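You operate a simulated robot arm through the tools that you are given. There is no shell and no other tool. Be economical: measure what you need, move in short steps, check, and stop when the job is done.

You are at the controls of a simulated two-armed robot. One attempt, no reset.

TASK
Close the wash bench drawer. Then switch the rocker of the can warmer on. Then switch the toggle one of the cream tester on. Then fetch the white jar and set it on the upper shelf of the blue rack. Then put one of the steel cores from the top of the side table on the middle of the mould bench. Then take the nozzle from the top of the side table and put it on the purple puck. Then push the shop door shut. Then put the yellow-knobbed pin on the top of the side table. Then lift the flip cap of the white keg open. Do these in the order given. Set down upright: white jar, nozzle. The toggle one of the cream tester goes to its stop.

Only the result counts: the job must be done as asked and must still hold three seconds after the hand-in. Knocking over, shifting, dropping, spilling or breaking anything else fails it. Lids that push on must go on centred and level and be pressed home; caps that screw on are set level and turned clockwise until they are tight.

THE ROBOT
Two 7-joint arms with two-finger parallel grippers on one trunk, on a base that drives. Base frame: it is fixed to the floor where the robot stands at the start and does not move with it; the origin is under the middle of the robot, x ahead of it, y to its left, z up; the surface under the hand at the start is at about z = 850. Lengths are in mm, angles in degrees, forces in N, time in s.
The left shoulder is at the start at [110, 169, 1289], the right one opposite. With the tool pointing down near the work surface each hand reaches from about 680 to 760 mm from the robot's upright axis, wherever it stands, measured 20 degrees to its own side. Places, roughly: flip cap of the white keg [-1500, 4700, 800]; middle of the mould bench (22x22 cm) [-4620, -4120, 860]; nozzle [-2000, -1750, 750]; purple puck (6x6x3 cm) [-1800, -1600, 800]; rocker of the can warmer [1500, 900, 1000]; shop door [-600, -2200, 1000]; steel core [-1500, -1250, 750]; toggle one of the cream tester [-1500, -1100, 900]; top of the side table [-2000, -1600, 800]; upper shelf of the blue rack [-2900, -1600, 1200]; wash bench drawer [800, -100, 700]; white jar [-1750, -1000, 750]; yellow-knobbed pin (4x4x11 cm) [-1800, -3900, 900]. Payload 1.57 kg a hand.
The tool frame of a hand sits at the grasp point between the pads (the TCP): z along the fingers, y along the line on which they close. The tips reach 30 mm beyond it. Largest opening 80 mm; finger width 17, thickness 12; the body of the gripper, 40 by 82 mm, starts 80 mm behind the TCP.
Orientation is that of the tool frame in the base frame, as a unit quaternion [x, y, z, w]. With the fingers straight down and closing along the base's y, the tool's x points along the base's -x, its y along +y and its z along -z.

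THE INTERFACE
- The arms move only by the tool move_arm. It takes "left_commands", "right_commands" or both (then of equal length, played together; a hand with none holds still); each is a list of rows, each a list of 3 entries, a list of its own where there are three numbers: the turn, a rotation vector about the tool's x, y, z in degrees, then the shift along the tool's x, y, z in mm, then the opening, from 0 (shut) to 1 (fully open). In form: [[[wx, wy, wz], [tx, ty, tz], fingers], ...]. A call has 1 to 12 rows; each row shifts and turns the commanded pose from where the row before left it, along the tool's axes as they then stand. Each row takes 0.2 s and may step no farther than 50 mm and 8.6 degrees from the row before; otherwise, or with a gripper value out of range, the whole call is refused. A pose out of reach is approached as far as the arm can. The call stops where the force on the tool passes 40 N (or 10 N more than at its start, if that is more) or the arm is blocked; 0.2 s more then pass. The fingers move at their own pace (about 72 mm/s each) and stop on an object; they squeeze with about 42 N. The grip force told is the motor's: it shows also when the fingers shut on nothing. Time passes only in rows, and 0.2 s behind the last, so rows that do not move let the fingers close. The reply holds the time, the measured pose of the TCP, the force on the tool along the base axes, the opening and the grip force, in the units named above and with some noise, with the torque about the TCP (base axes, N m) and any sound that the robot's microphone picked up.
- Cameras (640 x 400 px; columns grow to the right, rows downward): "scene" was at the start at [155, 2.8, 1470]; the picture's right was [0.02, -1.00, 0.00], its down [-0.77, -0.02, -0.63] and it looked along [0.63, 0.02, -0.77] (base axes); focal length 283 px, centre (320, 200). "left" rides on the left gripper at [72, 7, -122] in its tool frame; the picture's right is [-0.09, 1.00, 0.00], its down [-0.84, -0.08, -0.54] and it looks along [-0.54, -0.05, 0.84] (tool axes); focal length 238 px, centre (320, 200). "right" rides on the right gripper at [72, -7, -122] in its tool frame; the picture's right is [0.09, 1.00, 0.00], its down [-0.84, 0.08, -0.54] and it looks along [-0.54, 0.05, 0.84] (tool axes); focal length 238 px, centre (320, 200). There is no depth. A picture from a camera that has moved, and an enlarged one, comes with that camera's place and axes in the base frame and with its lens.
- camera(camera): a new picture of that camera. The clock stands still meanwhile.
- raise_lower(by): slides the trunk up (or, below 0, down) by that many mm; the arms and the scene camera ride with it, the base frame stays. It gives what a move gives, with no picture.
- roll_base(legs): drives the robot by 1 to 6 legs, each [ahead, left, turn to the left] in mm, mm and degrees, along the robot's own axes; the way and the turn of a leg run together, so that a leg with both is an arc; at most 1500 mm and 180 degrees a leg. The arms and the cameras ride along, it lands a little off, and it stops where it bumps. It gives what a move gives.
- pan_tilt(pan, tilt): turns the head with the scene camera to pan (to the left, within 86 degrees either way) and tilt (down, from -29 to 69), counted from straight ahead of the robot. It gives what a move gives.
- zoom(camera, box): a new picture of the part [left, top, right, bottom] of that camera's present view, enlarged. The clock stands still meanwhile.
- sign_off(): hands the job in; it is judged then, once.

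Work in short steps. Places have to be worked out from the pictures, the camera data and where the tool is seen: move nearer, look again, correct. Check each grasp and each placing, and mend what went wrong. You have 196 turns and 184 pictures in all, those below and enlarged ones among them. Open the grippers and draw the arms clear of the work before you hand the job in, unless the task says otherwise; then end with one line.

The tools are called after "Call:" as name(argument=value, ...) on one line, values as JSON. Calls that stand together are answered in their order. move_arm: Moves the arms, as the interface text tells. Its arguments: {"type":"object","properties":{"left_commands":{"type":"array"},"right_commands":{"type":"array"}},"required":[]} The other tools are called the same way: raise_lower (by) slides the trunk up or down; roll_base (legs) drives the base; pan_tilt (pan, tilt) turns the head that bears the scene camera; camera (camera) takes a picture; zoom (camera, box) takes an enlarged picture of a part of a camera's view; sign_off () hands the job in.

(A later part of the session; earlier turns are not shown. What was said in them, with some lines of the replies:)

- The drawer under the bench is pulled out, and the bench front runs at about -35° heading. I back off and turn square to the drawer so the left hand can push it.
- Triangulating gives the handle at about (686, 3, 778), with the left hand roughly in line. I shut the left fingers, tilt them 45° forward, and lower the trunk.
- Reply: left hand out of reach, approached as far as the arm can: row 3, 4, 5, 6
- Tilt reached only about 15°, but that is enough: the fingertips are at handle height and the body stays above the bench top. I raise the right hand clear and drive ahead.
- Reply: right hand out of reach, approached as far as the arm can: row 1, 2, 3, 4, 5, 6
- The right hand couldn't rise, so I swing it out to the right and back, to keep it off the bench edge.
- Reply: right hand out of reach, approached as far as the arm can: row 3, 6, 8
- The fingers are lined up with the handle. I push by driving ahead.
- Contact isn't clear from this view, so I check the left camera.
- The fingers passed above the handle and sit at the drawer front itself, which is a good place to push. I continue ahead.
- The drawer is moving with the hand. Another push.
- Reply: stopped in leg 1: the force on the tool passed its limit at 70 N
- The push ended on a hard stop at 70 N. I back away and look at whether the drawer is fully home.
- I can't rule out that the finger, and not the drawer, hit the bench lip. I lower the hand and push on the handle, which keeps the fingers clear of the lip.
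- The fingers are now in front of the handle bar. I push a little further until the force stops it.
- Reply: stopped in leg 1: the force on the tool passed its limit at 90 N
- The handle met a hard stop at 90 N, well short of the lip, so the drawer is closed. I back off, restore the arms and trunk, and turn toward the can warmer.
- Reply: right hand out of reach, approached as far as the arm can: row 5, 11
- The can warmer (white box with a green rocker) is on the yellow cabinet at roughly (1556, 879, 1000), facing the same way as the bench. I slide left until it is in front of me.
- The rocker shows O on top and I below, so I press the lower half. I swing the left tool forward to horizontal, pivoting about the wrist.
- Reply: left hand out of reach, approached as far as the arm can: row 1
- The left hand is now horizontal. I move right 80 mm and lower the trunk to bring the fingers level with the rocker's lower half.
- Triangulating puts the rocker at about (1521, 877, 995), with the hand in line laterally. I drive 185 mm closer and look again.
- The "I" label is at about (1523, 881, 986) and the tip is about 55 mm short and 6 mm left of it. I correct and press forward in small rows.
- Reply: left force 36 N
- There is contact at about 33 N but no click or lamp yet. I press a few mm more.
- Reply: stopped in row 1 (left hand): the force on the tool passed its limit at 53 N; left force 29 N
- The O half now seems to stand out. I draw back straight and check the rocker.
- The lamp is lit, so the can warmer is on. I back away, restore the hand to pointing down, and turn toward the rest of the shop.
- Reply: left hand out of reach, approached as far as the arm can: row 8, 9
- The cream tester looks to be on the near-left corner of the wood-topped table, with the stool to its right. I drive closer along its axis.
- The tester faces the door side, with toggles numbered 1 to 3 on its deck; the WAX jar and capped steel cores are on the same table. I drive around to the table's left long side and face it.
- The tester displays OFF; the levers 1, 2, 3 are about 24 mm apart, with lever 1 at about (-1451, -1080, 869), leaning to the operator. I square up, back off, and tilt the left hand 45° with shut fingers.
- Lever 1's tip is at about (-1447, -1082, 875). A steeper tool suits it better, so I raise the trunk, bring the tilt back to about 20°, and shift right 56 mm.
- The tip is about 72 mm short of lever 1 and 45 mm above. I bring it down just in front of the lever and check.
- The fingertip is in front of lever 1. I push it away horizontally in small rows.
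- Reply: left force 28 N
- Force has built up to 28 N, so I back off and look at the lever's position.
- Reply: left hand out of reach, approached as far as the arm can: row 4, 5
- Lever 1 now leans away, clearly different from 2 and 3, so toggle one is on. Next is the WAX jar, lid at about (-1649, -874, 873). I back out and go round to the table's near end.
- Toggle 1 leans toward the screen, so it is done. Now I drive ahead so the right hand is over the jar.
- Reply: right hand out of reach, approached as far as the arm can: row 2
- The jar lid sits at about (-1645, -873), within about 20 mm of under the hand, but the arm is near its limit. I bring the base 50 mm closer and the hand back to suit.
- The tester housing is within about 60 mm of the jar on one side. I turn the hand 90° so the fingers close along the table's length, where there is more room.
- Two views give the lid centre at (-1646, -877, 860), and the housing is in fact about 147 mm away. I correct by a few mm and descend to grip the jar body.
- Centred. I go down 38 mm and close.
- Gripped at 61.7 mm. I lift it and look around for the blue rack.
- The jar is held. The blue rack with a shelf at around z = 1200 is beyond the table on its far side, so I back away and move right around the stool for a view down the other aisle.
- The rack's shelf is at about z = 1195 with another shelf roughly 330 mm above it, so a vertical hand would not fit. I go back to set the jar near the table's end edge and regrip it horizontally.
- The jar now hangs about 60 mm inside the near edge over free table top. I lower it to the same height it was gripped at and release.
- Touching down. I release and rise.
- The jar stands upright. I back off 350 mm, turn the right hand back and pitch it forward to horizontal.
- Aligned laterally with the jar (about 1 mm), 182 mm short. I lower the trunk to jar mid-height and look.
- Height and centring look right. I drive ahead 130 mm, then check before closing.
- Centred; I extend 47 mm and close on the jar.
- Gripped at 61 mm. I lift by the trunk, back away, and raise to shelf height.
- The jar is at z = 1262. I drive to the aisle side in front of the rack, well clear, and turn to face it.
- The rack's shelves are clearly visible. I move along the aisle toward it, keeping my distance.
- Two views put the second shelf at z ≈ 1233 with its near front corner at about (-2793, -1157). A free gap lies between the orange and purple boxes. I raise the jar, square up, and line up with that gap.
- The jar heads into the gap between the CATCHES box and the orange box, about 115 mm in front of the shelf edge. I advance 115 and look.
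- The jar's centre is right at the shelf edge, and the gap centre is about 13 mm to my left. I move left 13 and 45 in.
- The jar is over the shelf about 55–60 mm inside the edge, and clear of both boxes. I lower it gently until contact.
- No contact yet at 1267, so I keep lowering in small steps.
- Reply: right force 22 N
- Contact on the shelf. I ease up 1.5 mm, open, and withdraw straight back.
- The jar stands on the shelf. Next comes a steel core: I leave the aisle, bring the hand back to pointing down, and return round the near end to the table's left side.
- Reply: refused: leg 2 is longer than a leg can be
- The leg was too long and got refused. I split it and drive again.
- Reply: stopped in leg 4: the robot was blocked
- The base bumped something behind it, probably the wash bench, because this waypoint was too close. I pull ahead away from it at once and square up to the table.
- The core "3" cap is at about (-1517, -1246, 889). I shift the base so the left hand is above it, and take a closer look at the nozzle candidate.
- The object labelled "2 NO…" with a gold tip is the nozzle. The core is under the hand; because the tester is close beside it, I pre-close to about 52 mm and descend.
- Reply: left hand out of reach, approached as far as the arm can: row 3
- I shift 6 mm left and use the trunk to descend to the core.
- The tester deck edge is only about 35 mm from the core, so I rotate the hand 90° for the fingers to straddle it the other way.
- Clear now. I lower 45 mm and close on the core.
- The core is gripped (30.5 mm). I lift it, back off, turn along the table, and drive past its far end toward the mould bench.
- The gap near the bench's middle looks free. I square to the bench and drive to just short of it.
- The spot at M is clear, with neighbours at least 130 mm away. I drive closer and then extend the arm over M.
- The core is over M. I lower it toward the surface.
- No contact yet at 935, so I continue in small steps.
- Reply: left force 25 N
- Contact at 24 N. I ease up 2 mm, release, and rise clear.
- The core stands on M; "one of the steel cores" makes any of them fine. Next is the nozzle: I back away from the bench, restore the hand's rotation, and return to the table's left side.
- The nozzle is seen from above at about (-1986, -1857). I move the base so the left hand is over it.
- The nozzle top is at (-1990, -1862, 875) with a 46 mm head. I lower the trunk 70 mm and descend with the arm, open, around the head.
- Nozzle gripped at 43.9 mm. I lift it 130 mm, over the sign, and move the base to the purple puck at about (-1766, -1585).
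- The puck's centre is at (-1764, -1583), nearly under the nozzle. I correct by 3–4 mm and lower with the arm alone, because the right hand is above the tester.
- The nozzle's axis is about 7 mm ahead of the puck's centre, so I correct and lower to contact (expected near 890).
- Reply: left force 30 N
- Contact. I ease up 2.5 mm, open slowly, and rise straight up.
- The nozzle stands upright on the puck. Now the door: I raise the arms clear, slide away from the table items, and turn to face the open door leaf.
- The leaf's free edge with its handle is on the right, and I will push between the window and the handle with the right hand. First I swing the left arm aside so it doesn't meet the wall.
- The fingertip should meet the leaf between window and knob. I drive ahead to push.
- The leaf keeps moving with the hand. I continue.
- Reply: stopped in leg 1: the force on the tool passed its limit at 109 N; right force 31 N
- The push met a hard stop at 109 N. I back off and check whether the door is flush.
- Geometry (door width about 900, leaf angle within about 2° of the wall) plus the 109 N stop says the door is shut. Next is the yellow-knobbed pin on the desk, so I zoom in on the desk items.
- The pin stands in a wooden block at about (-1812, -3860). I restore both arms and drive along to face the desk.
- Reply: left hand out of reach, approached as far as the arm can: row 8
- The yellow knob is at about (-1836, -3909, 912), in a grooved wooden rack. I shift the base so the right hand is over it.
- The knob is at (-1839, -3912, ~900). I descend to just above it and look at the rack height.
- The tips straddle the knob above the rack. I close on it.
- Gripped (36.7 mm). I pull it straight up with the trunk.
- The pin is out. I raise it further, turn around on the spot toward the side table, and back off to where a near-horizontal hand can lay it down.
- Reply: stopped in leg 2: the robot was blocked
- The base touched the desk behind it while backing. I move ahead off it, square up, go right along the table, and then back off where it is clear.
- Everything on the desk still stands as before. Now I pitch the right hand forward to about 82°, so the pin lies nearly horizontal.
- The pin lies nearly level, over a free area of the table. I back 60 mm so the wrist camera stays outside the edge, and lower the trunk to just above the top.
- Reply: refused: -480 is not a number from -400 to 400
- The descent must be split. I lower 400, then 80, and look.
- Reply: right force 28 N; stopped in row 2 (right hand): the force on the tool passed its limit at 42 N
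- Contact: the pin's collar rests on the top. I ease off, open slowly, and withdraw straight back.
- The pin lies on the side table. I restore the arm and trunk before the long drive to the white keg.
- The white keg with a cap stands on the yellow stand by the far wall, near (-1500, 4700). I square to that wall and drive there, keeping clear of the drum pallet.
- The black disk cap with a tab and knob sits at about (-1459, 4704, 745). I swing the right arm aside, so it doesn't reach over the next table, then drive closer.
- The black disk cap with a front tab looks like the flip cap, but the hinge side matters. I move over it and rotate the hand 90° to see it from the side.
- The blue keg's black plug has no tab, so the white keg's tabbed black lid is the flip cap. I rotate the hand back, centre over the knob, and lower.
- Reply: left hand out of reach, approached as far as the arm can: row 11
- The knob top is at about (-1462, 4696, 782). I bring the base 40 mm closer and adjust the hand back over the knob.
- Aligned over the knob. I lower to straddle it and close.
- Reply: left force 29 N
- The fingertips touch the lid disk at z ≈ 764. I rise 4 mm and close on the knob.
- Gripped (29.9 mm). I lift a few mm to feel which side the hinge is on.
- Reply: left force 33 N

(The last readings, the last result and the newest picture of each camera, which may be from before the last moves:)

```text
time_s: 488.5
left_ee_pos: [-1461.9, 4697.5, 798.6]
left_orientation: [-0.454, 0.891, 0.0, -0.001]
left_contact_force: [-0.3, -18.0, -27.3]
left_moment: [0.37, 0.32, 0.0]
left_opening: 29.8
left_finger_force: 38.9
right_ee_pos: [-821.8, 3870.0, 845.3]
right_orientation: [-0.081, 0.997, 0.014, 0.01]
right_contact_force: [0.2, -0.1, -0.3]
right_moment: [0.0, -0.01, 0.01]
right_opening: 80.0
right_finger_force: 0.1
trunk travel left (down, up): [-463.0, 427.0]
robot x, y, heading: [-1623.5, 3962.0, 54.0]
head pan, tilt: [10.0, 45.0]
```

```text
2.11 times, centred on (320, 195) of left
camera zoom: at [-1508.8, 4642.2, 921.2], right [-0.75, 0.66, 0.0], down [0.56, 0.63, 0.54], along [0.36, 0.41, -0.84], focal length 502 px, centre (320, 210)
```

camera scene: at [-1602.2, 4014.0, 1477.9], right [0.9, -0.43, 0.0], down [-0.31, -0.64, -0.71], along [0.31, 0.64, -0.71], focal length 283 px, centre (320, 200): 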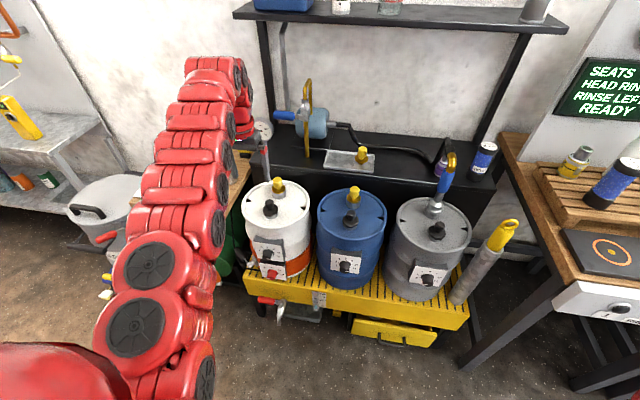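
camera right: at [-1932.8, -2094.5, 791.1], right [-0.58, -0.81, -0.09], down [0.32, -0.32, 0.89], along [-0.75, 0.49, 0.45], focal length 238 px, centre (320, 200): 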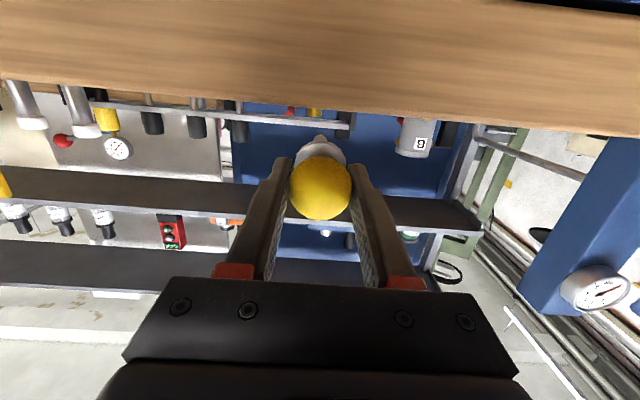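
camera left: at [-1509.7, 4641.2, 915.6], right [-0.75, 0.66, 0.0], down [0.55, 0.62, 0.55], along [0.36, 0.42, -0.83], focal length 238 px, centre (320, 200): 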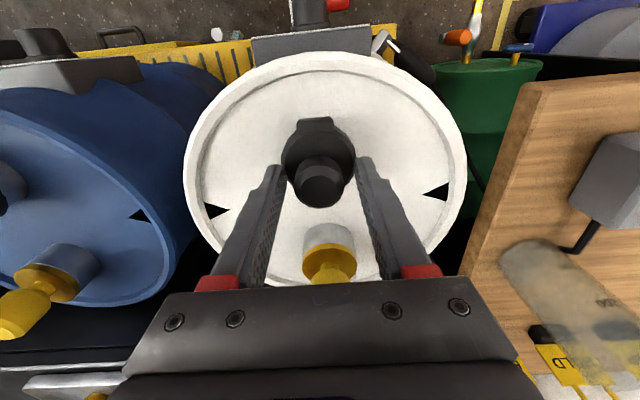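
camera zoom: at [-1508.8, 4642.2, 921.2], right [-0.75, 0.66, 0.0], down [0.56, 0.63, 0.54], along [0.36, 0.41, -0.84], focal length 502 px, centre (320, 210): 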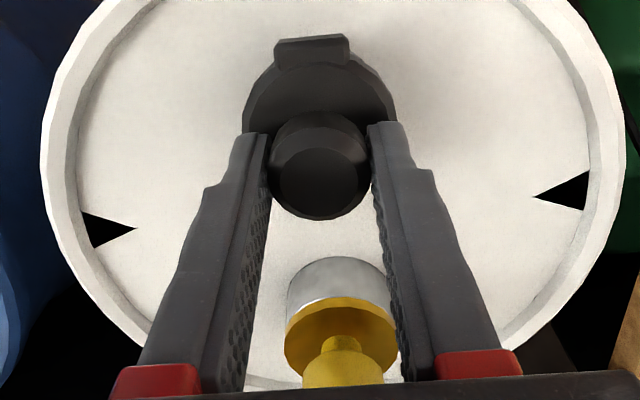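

The hand is pulled toward the operator side and the knob shifts that way as it rises, so the tab is the hinge, at the front. I follow an arc up and toward myself.

Call:
move_arm(left_commands=[[[0, 0, 0], [4, 0, 0], 0], [[0, 0, 0], [3.1, 0, -3.3], 0], [[0, 0, 0], [4.4, 0, -3.5], 0], [[0, 0, 0], [0, 0, 0], 0]])

Call:
zoom(camera="left", box=[240, 100, 400, 290])

```text
time_s: 489.5
left_ee_pos: [-1466.2, 4690.0, 807.4]
left_orientation: [-0.452, 0.892, 0.003, 0.004]
left_contact_force: [19.2, 19.4, -3.8]
left_moment: [0.69, -1.28, -0.08]
left_opening: 29.9
left_finger_force: 38.9
right_ee_pos: [-819.3, 3872.1, 844.2]
right_orientation: [-0.081, 0.997, 0.012, 0.009]
right_contact_force: [0.1, -0.4, -0.4]
right_moment: [0.03, 0.02, -0.01]
right_opening: 80.0
right_finger_force: 0.1
trunk travel left (down, up): [-463.0, 427.0]
robot x, y, heading: [-1624.6, 3969.8, 54.0]
head pan, tilt: [10.0, 45.0]
```

```text
2.11 times, centred on (320, 195) of left
camera zoom: at [-1514.3, 4634.6, 929.7], right [-0.75, 0.66, 0.0], down [0.55, 0.63, 0.55], along [0.36, 0.41, -0.84], focal length 502 px, centre (320, 210)
```

zoom: 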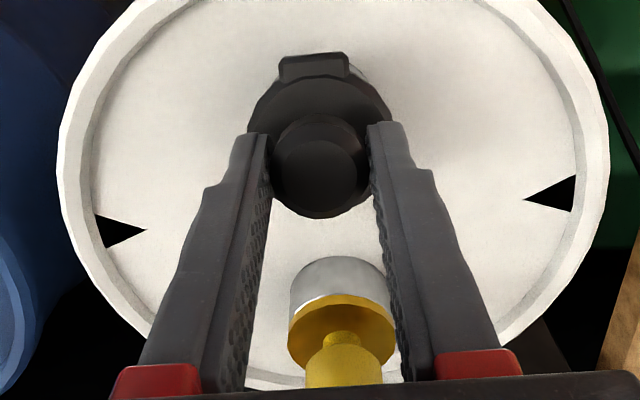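

Now the lid's front tab has risen and the hand is pushed away from me, so the hinge is at the rear after all. I follow it ahead and check the forces.

Call:
move_arm(left_commands=[[[0, 0, 0], [-5, 0, 0], 0], [[0, 0, 0], [-5, 0, 0], 0], [[0, 0, 0], [0, 0, 0], 0]])

Call:
zoom(camera="left", box=[240, 100, 400, 290])

```text
time_s: 490.3
left_ee_pos: [-1466.9, 4691.2, 808.1]
left_orientation: [-0.455, 0.891, -0.001, -0.002]
left_contact_force: [-7.1, -29.1, -7.2]
left_moment: [-1.36, 0.18, -0.18]
left_opening: 29.5
left_finger_force: 38.8
right_ee_pos: [-821.4, 3869.6, 845.8]
right_orientation: [-0.082, 0.996, 0.014, 0.01]
right_contact_force: [-0.1, -0.1, 0.3]
right_moment: [0.01, 0.0, -0.03]
right_opening: 79.8
right_finger_force: 0.1
trunk travel left (down, up): [-463.0, 427.0]
robot x, y, heading: [-1625.9, 3967.8, 54.3]
head pan, tilt: [10.0, 45.0]
```

```text
2.11 times, centred on (320, 195) of left
camera zoom: at [-1512.9, 4636.4, 930.4], right [-0.75, 0.66, 0.0], down [0.55, 0.63, 0.54], along [0.36, 0.41, -0.84], focal length 502 px, centre (320, 210)
```

zoom: 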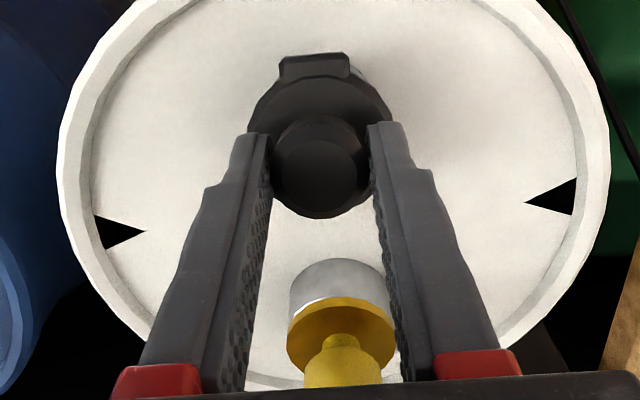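

The pads only slid up the knob; the lid hasn't moved. I push harder ahead while holding the knob to test a rear hinge.

Call:
move_arm(left_commands=[[[0, 0, 0], [-4, 0, 0], 0], [[0, 0, 0], [-4, 0, 0], 0], [[0, 0, 0], [-4, 0, 0], 0], [[0, 0, 0], [-4, 0, 0], 0]])

Call:
zoom(camera="left", box=[240, 100, 400, 290])

```text
time_s: 491.1
left_ee_pos: [-1458.8, 4701.2, 807.6]
left_orientation: [-0.454, 0.891, 0.0, -0.002]
left_contact_force: [-2.6, -8.9, 12.7]
left_moment: [-0.92, 0.23, 0.06]
left_opening: 29.5
left_finger_force: 38.9
right_ee_pos: [-821.8, 3869.0, 846.8]
right_orientation: [-0.082, 0.996, 0.014, 0.01]
right_contact_force: [0.4, 0.5, 0.3]
right_moment: [-0.01, 0.01, -0.02]
right_opening: 79.7
right_finger_force: 0.1
trunk travel left (down, up): [-463.0, 427.0]
robot x, y, heading: [-1622.6, 3966.0, 54.2]
head pan, tilt: [10.0, 45.0]
stopped in row 4 (left hand): the force on the tool passed its limit at 42 N (the readings are from after the stop); the commanded pose is now the measured one
```

```text
2.11 times, centred on (320, 195) of left
camera zoom: at [-1505.3, 4646.9, 930.4], right [-0.75, 0.66, 0.0], down [0.56, 0.63, 0.54], along [0.36, 0.41, -0.84], focal length 502 px, centre (320, 210)
```

zoom: 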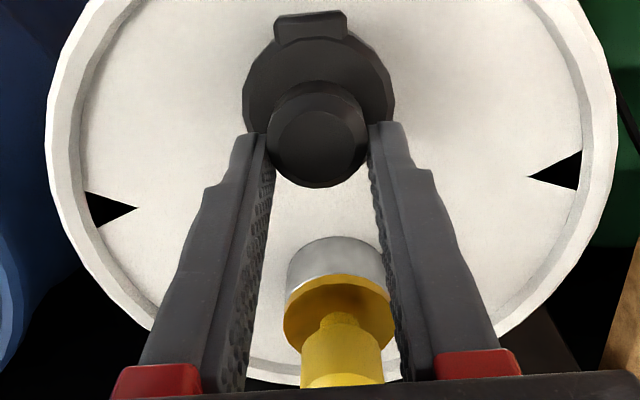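

Only slip again. My parallel motions couldn't turn the knob in the pads, so I regrip it centred and low, then swing the hand rigidly about the front lug (toward me).

Call:
move_arm(left_commands=[[[0, 0, 0], [0, 0, 0], 0.6], [[0, 0, 0], [0, 0, 0], 0.6], [[0, 0, 0], [9.5, 0, 0], 0.6], [[0, 0, 0], [0, 0, 8], 0.6], [[0, 0, 0], [0, 0, 6], 0.6], [[0, 0, 0], [0, 0, 0], 0], [[0, 0, 0], [0, 0, 0], 0], [[0, 0, 0], [0, 0, 0], 0]])

Call:
move_arm(left_commands=[[[0, -4, 0], [2.4, 0, -2], 0], [[0, -4, 0], [2.4, 0, -2], 0], [[0, -4, 0], [2.4, 0, -2], 0], [[0, 0, 0], [0, 0, 0], 0]])

Call:
zoom(camera="left", box=[240, 100, 400, 290])

```text
time_s: 492.9
left_ee_pos: [-1463.2, 4694.3, 794.1]
left_orientation: [-0.454, 0.891, 0.0, 0.0]
left_contact_force: [3.6, -0.8, 14.4]
left_moment: [0.02, 0.43, 0.05]
left_opening: 29.9
left_finger_force: 39.1
right_ee_pos: [-820.2, 3869.6, 845.7]
right_orientation: [-0.081, 0.997, 0.013, 0.01]
right_contact_force: [0.3, -1.2, 0.6]
right_moment: [0.04, -0.02, -0.01]
right_opening: 80.1
right_finger_force: 0.1
trunk travel left (down, up): [-463.0, 427.0]
robot x, y, heading: [-1624.9, 3964.6, 54.2]
head pan, tilt: [10.0, 45.0]
```

```text
time_s: 493.9
left_ee_pos: [-1468.0, 4688.5, 798.7]
left_orientation: [-0.452, 0.886, 0.048, 0.093]
left_contact_force: [-0.2, 4.3, 23.8]
left_moment: [-0.6, -0.32, -0.35]
left_opening: 29.5
left_finger_force: 39.1
right_ee_pos: [-821.1, 3868.5, 846.7]
right_orientation: [-0.082, 0.996, 0.014, 0.01]
right_contact_force: [-0.9, -0.5, -0.6]
right_moment: [-0.03, -0.01, 0.02]
right_opening: 79.9
right_finger_force: 0.1
trunk travel left (down, up): [-463.0, 427.0]
robot x, y, heading: [-1622.9, 3969.6, 54.3]
head pan, tilt: [10.0, 45.0]
```

```text
2.11 times, centred on (320, 195) of left
camera zoom: at [-1529.2, 4614.1, 903.5], right [-0.75, 0.66, 0.02], down [0.48, 0.52, 0.7], along [0.45, 0.54, -0.71], focal length 502 px, centre (320, 210)
```

zoom: 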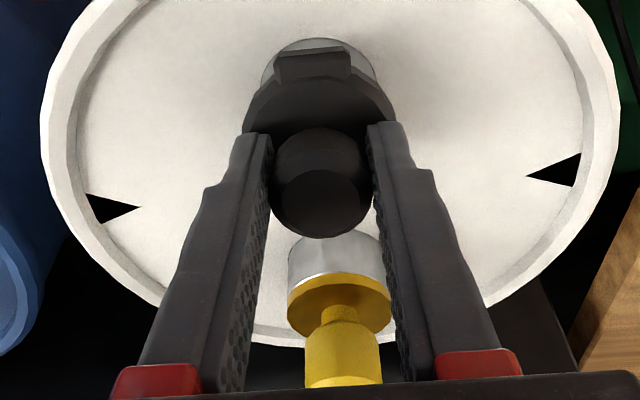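

Call:
move_arm(left_commands=[[[0, -4, 0], [2.4, 0, -2], 0], [[0, -4, 0], [2.4, 0, -2], 0], [[0, -4, 0], [2.4, 0, -2], 0], [[0, -4, 0], [2.4, 0, -2], 0], [[0, 0, 0], [0, 0, 0], 0]])

Call:
zoom(camera="left", box=[240, 80, 400, 270])

```text
time_s: 495.1
left_ee_pos: [-1475.2, 4679.5, 802.0]
left_orientation: [-0.441, 0.864, 0.11, 0.216]
left_contact_force: [9.1, 1.1, 11.8]
left_moment: [-0.19, -0.51, -0.42]
left_opening: 29.4
left_finger_force: 39.1
right_ee_pos: [-820.3, 3870.8, 845.0]
right_orientation: [-0.082, 0.996, 0.014, 0.011]
right_contact_force: [0.5, 0.1, 0.0]
right_moment: [-0.02, 0.05, 0.0]
right_opening: 80.1
right_finger_force: 0.0
trunk travel left (down, up): [-463.0, 427.0]
robot x, y, heading: [-1625.8, 3963.7, 54.4]
head pan, tilt: [10.0, 45.0]
```

```text
2.11 times, centred on (320, 175) of left
camera zoom: at [-1550.1, 4585.3, 877.0], right [-0.76, 0.65, 0.04], down [0.35, 0.35, 0.87], along [0.55, 0.68, -0.49], focal length 502 px, centre (320, 253)
```

zoom: 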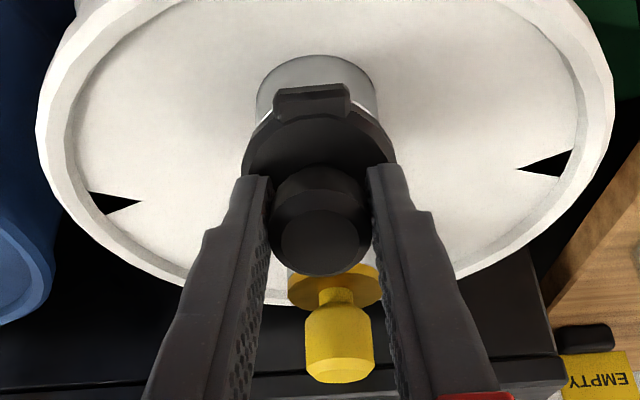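

The knob stays fixed relative to the fingers while the forces stay low and the lid tilts toward me. It is opening about the front lug, so I continue the swing.

Call:
move_arm(left_commands=[[[0, -5, 0], [3, 0, -2.5], 0], [[0, -5, 0], [3, 0, -2.5], 0], [[0, -5, 0], [3, 0, -2.5], 0], [[0, -5, 0], [3, 0, -2.5], 0], [[0, -5, 0], [3, 0, -2.5], 0], [[0, -5, 0], [3, 0, -2.5], 0], [[0, 0, 0], [0, 0, 0], 0]])

Call:
camera(camera="left")

Call:
zoom(camera="scene", box=[180, 150, 320, 290])

```text
time_s: 496.7
left_ee_pos: [-1487.9, 4660.9, 800.6]
left_orientation: [-0.398, 0.78, 0.219, 0.43]
left_contact_force: [4.3, -14.6, -13.9]
left_moment: [-0.36, 0.59, 0.44]
left_opening: 29.4
left_finger_force: 39.5
right_ee_pos: [-820.9, 3871.6, 844.7]
right_orientation: [-0.082, 0.997, 0.013, 0.01]
right_contact_force: [0.1, -0.5, 0.1]
right_moment: [-0.01, 0.02, -0.01]
right_opening: 80.0
right_finger_force: 0.1
trunk travel left (down, up): [-463.0, 427.0]
robot x, y, heading: [-1622.9, 3963.8, 54.3]
head pan, tilt: [10.0, 45.0]
```

```text
19 pictures are left
camera left: at [-1575.8, 4549.7, 805.7], right [-0.78, 0.62, 0.08], down [0.06, -0.05, 1.0], along [0.63, 0.78, 0.01], focal length 238 px, centre (320, 200)
```

left: 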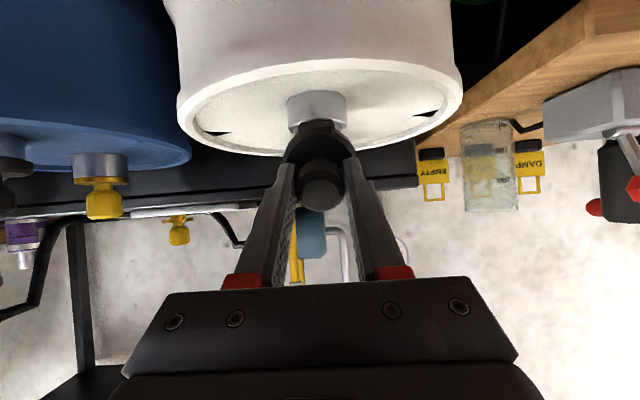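

```text
2.86 times, centred on (250, 220) of scene
camera zoom: at [-1542.1, 4105.8, 1337.6], right [0.9, -0.43, 0.0], down [-0.31, -0.64, -0.71], along [0.31, 0.64, -0.71], focal length 810 px, centre (520, 143)
```

zoom: 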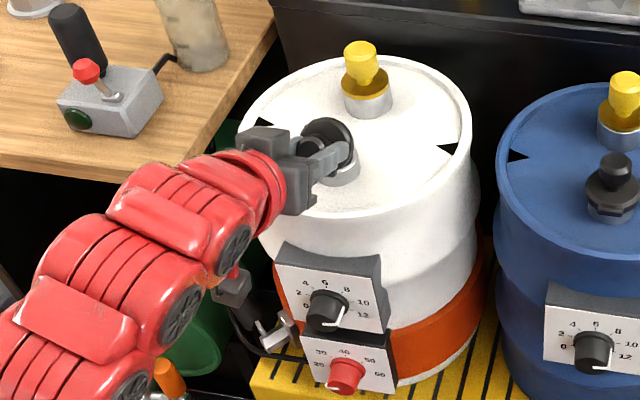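

The lid is visibly opening toward me (about 58°). I continue the swing further.

Call:
move_arm(left_commands=[[[0, -5, 0], [3, 0, -2.5], 0], [[0, -5, 0], [3, 0, -2.5], 0], [[0, -5, 0], [3, 0, -2.5], 0], [[0, -5, 0], [3, 0, -2.5], 0], [[0, -5, 0], [3, 0, -2.5], 0], [[0, 0, 0], [0, 0, 0], 0]])

Call:
zoom(camera="scene", box=[180, 150, 320, 290])

```text
time_s: 498.1
left_ee_pos: [-1497.0, 4647.3, 791.9]
left_orientation: [-0.34, 0.669, 0.3, 0.589]
left_contact_force: [9.4, -18.5, -19.9]
left_moment: [-0.6, 0.68, 0.25]
left_opening: 29.5
left_finger_force: 39.2
right_ee_pos: [-819.7, 3870.3, 844.5]
right_orientation: [-0.082, 0.997, 0.014, 0.01]
right_contact_force: [0.0, -1.1, 0.1]
right_moment: [0.0, -0.01, 0.01]
right_opening: 80.0
right_finger_force: 0.2
trunk travel left (down, up): [-463.0, 427.0]
robot x, y, heading: [-1623.8, 3968.9, 54.6]
head pan, tilt: [10.0, 45.0]
```

```text
2.86 times, centred on (250, 220) of scene
camera zoom: at [-1541.1, 4106.2, 1337.6], right [0.9, -0.43, 0.0], down [-0.31, -0.64, -0.71], along [0.31, 0.64, -0.71], focal length 810 px, centre (520, 143)
```

zoom: 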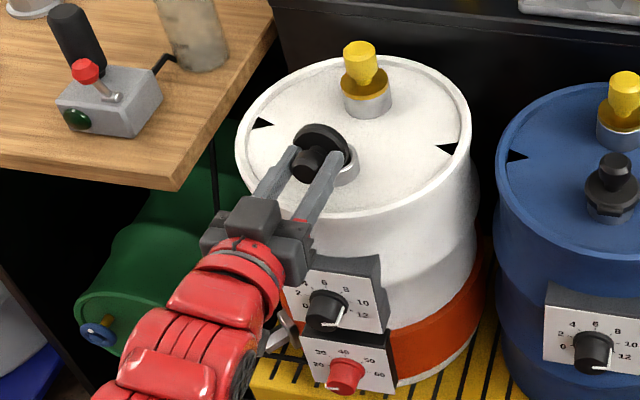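

Call:
move_arm(left_commands=[[[0, -5, 0], [4.5, 0, -3.5], 0], [[0, -5, 0], [4, 0, -3], 0], [[0, -5, 0], [3.5, 0, -2.5], 0], [[0, -5, 0], [3.5, 0, -2.5], 0], [[0, 0, 0], [0, 0, 0], 0]])

Call:
zoom(camera="scene", box=[180, 150, 320, 290])

```text
time_s: 499.3
left_ee_pos: [-1504.0, 4637.6, 777.2]
left_orientation: [-0.283, 0.554, 0.356, 0.697]
left_contact_force: [18.7, 16.6, 7.1]
left_moment: [0.65, -0.5, 0.52]
left_opening: 29.7
left_finger_force: 39.1
right_ee_pos: [-819.3, 3871.4, 844.6]
right_orientation: [-0.081, 0.997, 0.013, 0.009]
right_contact_force: [0.3, -0.3, -0.3]
right_moment: [0.01, -0.02, 0.0]
right_opening: 80.0
right_finger_force: 0.0
trunk travel left (down, up): [-463.0, 427.0]
robot x, y, heading: [-1626.2, 3964.4, 54.0]
head pan, tilt: [10.0, 45.0]
```

```text
2.86 times, centred on (250, 220) of scene
camera zoom: at [-1541.1, 4107.2, 1337.7], right [0.9, -0.43, 0.0], down [-0.31, -0.64, -0.71], along [0.31, 0.64, -0.71], focal length 810 px, centre (520, 143)
```

zoom: 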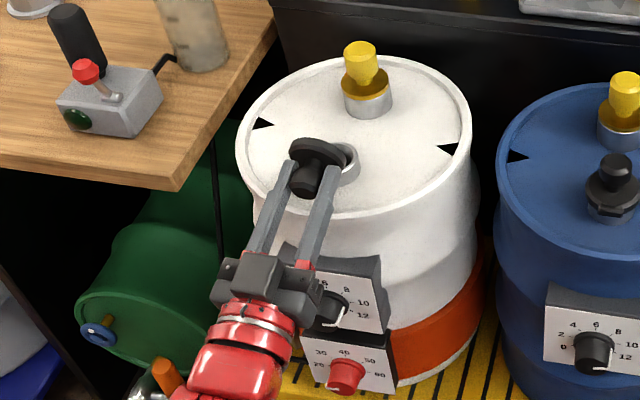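

The lid is past vertical, with the neck's opening visible. I ease it a little further and then release.

Call:
move_arm(left_commands=[[[0, -4, 0], [3, 0, 0], 0], [[0, -4, 0], [3, 0, -1], 0], [[0, 0, 0], [0, 0, 0], 0], [[0, 0, 0], [0, 0, 0], 0.55], [[0, 0, 0], [0, 0, 0], 0.6], [[0, 0, 0], [0, 0, 0], 0.6]])

Call:
zoom(camera="scene", box=[180, 150, 320, 290])

```text
time_s: 500.7
left_ee_pos: [-1503.9, 4639.5, 772.8]
left_orientation: [-0.259, 0.505, 0.374, 0.733]
left_contact_force: [0.0, -0.2, -0.5]
left_moment: [-0.01, 0.04, -0.02]
left_opening: 48.0
left_finger_force: 0.1
right_ee_pos: [-822.0, 3871.7, 845.3]
right_orientation: [-0.081, 0.997, 0.014, 0.011]
right_contact_force: [-0.2, -0.7, -0.7]
right_moment: [0.02, 0.0, -0.01]
right_opening: 80.1
right_finger_force: 0.0
trunk travel left (down, up): [-463.0, 427.0]
robot x, y, heading: [-1623.4, 3969.0, 54.1]
head pan, tilt: [10.0, 45.0]
```

```text
2.86 times, centred on (250, 220) of scene
camera zoom: at [-1543.0, 4106.1, 1337.8], right [0.9, -0.43, 0.0], down [-0.31, -0.64, -0.71], along [0.31, 0.64, -0.71], focal length 810 px, centre (520, 143)
```

zoom: 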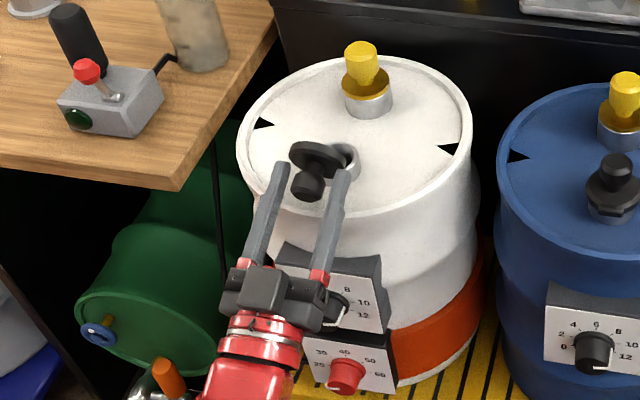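

The lid stays open on its own. I withdraw straight back with the base and check it.

Call:
roll_base(legs=[[-180, 0, 0]])

Call:
zoom(camera="scene", box=[200, 80, 360, 240])

```text
time_s: 502.2
left_ee_pos: [-1612.5, 4487.6, 772.7]
left_orientation: [-0.258, 0.505, 0.373, 0.734]
left_contact_force: [0.7, 0.0, 0.0]
left_moment: [0.01, -0.03, 0.01]
left_opening: 48.0
left_finger_force: 0.1
right_ee_pos: [-929.4, 3718.5, 845.6]
right_orientation: [-0.081, 0.997, 0.015, 0.01]
right_contact_force: [0.8, 0.4, 0.7]
right_moment: [0.03, -0.02, -0.01]
right_opening: 80.0
right_finger_force: 0.2
trunk travel left (down, up): [-463.0, 427.0]
robot x, y, heading: [-1734.1, 3813.8, 53.9]
head pan, tilt: [10.0, 45.0]
```

```text
2.50 times, centred on (280, 160) of scene
camera zoom: at [-1652.2, 3954.4, 1338.0], right [0.9, -0.44, 0.0], down [-0.31, -0.64, -0.71], along [0.31, 0.64, -0.71], focal length 708 px, centre (420, 300)
```

zoom: 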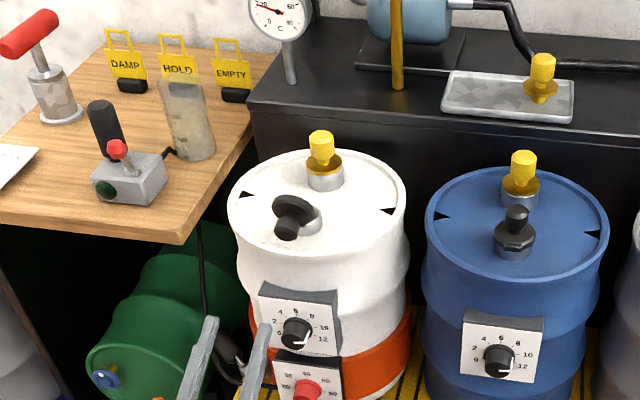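

The flip cap is open and stable. Before handing in I want a better look at the door from a distance; I restore the arm and drive back part of the way.

Call:
roll_base(legs=[[-150, 0, 0]])

Call:
raise_lower(by=140)

Call:
move_arm(left_commands=[[[0, 8, 0], [26, 0, 0], 1], [[0, 8, 0], [26, 0, 0], 1], [[0, 8, 0], [26, 0, 0], 1], [[0, 8, 0], [26, 0, 0], 1], [[0, 8, 0], [26, 0, 0], 1], [[0, 8, 0], [26, 0, 0], 1], [[0, 8, 0], [26, 0, 0], 1], [[0, 8, 0], [26, 0, 0], 1], [[0, 8, 0], [26, 0, 0], 1], [[0, 8, 0], [26, 0, 0], 1], [[0, 8, 0], [26, 0, 0], 1], [[0, 8, 0], [26, 0, 0], 1]])

Call:
roll_base(legs=[[-30, -840, 0], [-850, -1000, 0], [-850, -1000, 0], [0, 0, -140]])

Call:
pan_tilt(pan=0, tilt=12)

Call:
camera(camera="scene")

```text
time_s: 503.6
left_ee_pos: [-1702.1, 4364.0, 774.0]
left_orientation: [-0.258, 0.505, 0.374, 0.734]
left_contact_force: [1.2, -0.7, 0.5]
left_moment: [-0.04, 0.04, 0.02]
left_opening: 47.9
left_finger_force: 0.2
right_ee_pos: [-1019.0, 3595.6, 846.9]
right_orientation: [-0.081, 0.997, 0.014, 0.01]
right_contact_force: [-0.6, 0.8, 1.0]
right_moment: [0.0, -0.05, -0.01]
right_opening: 79.9
right_finger_force: 0.0
trunk travel left (down, up): [-463.0, 427.0]
robot x, y, heading: [-1822.6, 3690.7, 54.0]
head pan, tilt: [10.0, 45.0]
```

```text
time_s: 505.3
left_ee_pos: [-1700.8, 4365.5, 912.3]
left_orientation: [-0.258, 0.505, 0.374, 0.734]
left_contact_force: [-0.3, -0.2, 0.8]
left_moment: [-0.03, 0.01, 0.02]
left_opening: 47.8
left_finger_force: 0.1
right_ee_pos: [-1018.6, 3596.7, 985.3]
right_orientation: [-0.081, 0.997, 0.014, 0.01]
right_contact_force: [-0.1, 0.3, 0.0]
right_moment: [-0.02, -0.01, 0.04]
right_opening: 79.9
right_finger_force: 0.1
trunk travel left (down, up): [-603.0, 287.0]
robot x, y, heading: [-1822.2, 3694.7, 54.1]
head pan, tilt: [10.0, 45.0]
```

```text
time_s: 507.9
left_ee_pos: [-1762.5, 4275.5, 659.5]
left_orientation: [-0.449, 0.884, 0.059, 0.114]
left_contact_force: [1.0, 0.0, 0.0]
left_moment: [-0.03, 0.02, 0.0]
left_opening: 80.1
left_finger_force: 0.0
right_ee_pos: [-1017.9, 3596.0, 985.6]
right_orientation: [-0.081, 0.997, 0.012, 0.009]
right_contact_force: [-0.2, -0.1, -1.1]
right_moment: [0.01, 0.0, 0.02]
right_opening: 80.1
right_finger_force: 0.0
trunk travel left (down, up): [-603.0, 287.0]
robot x, y, heading: [-1820.2, 3692.3, 54.4]
head pan, tilt: [10.0, 45.0]
```

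```text
time_s: 530.7
left_ee_pos: [-270.3, 119.2, 659.1]
left_orientation: [0.711, 0.691, -0.094, 0.091]
left_contact_force: [1.0, -0.1, -0.4]
left_moment: [0.01, 0.04, 0.02]
left_opening: 80.0
left_finger_force: 0.1
right_ee_pos: [-1268.2, 256.2, 986.4]
right_orientation: [0.928, 0.373, -0.006, 0.015]
right_contact_force: [-1.1, 0.0, -0.4]
right_moment: [0.0, -0.01, 0.02]
right_opening: 80.2
right_finger_force: 0.0
trunk travel left (down, up): [-603.0, 287.0]
robot x, y, heading: [-554.4, 631.6, -91.4]
head pan, tilt: [10.0, 45.0]
```

```text
time_s: 531.6
left_ee_pos: [-270.0, 119.0, 658.3]
left_orientation: [0.711, 0.691, -0.093, 0.09]
left_contact_force: [-0.4, 0.7, -0.4]
left_moment: [0.01, 0.01, -0.02]
left_opening: 80.2
left_finger_force: 0.1
right_ee_pos: [-1266.8, 257.6, 986.1]
right_orientation: [0.928, 0.373, -0.006, 0.015]
right_contact_force: [0.0, 0.1, -0.5]
right_moment: [-0.01, -0.02, 0.01]
right_opening: 79.9
right_finger_force: 0.0
trunk travel left (down, up): [-603.0, 287.0]
robot x, y, heading: [-549.9, 631.0, -91.5]
head pan, tilt: [0.0, 12.0]
```

```text
13 pictures are left
camera scene: at [-556.6, 459.7, 1529.4], right [-1.0, 0.02, 0.0], down [0.01, 0.21, -0.98], along [-0.02, -0.98, -0.21], focal length 283 px, centre (320, 200)
```

scene: 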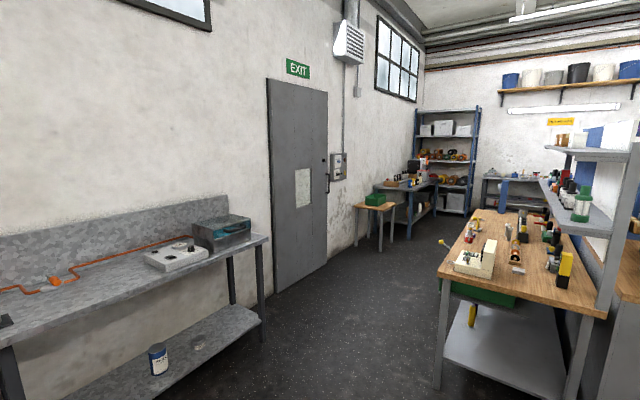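

Call:
zoom(camera="scene", box=[250, 60, 370, 310])

Call:
zoom(camera="scene", box=[300, 130, 360, 280])

Call:
zoom(camera="scene", box=[435, 190, 595, 290])

```text
1.60 times, centred on (310, 185) of scene
camera zoom: at [-556.6, 459.7, 1529.4], right [-1.0, 0.02, 0.0], down [0.01, 0.21, -0.98], along [-0.02, -0.98, -0.21], focal length 453 px, centre (336, 224)
```

zoom: 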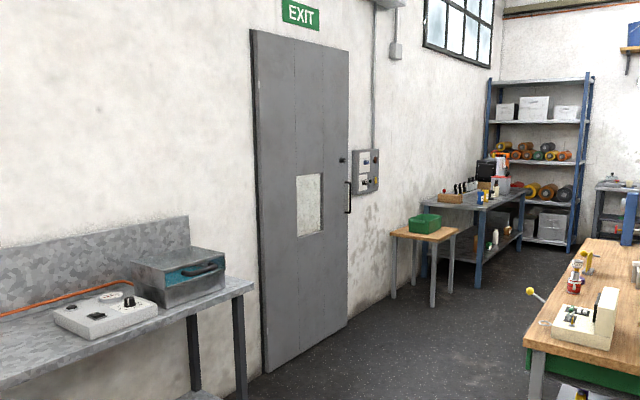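

```text
2.67 times, centred on (330, 205) of scene
camera zoom: at [-556.6, 459.7, 1529.4], right [-1.0, 0.02, 0.0], down [0.01, 0.21, -0.98], along [-0.02, -0.98, -0.21], focal length 756 px, centre (293, 187)
```

zoom: 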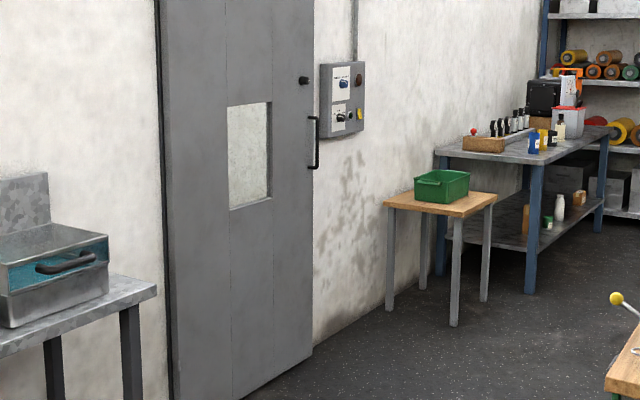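

```text
4.00 times, centred on (515, 240) of scene
camera zoom: at [-556.6, 459.7, 1529.4], right [-1.0, 0.02, 0.0], down [0.01, 0.21, -0.98], along [-0.02, -0.98, -0.21], focal length 1133 px, centre (-460, 40)
```

zoom: 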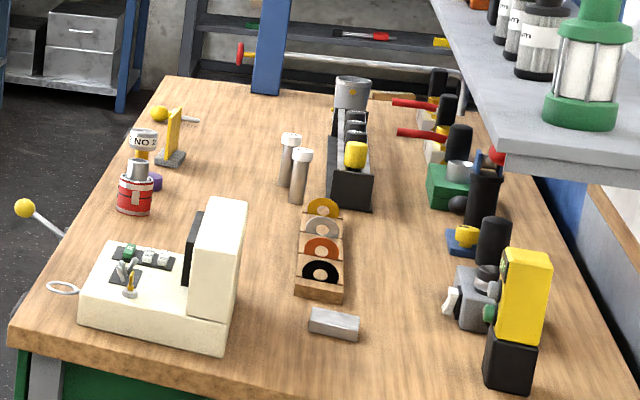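

The door's edges run parallel to the wall, so it is shut, and the table shows the pin and nozzle in place. Both grippers are open and clear of the work, so I hand in.

Call:
sign_off()

```text
The job is handed in.
```

All nine steps were done in the order given and the job is handed in; twice while driving, the base bumped something (probably the wash bench, and the desk with the pin rack), and the desk items I could see in a later picture were still standing.
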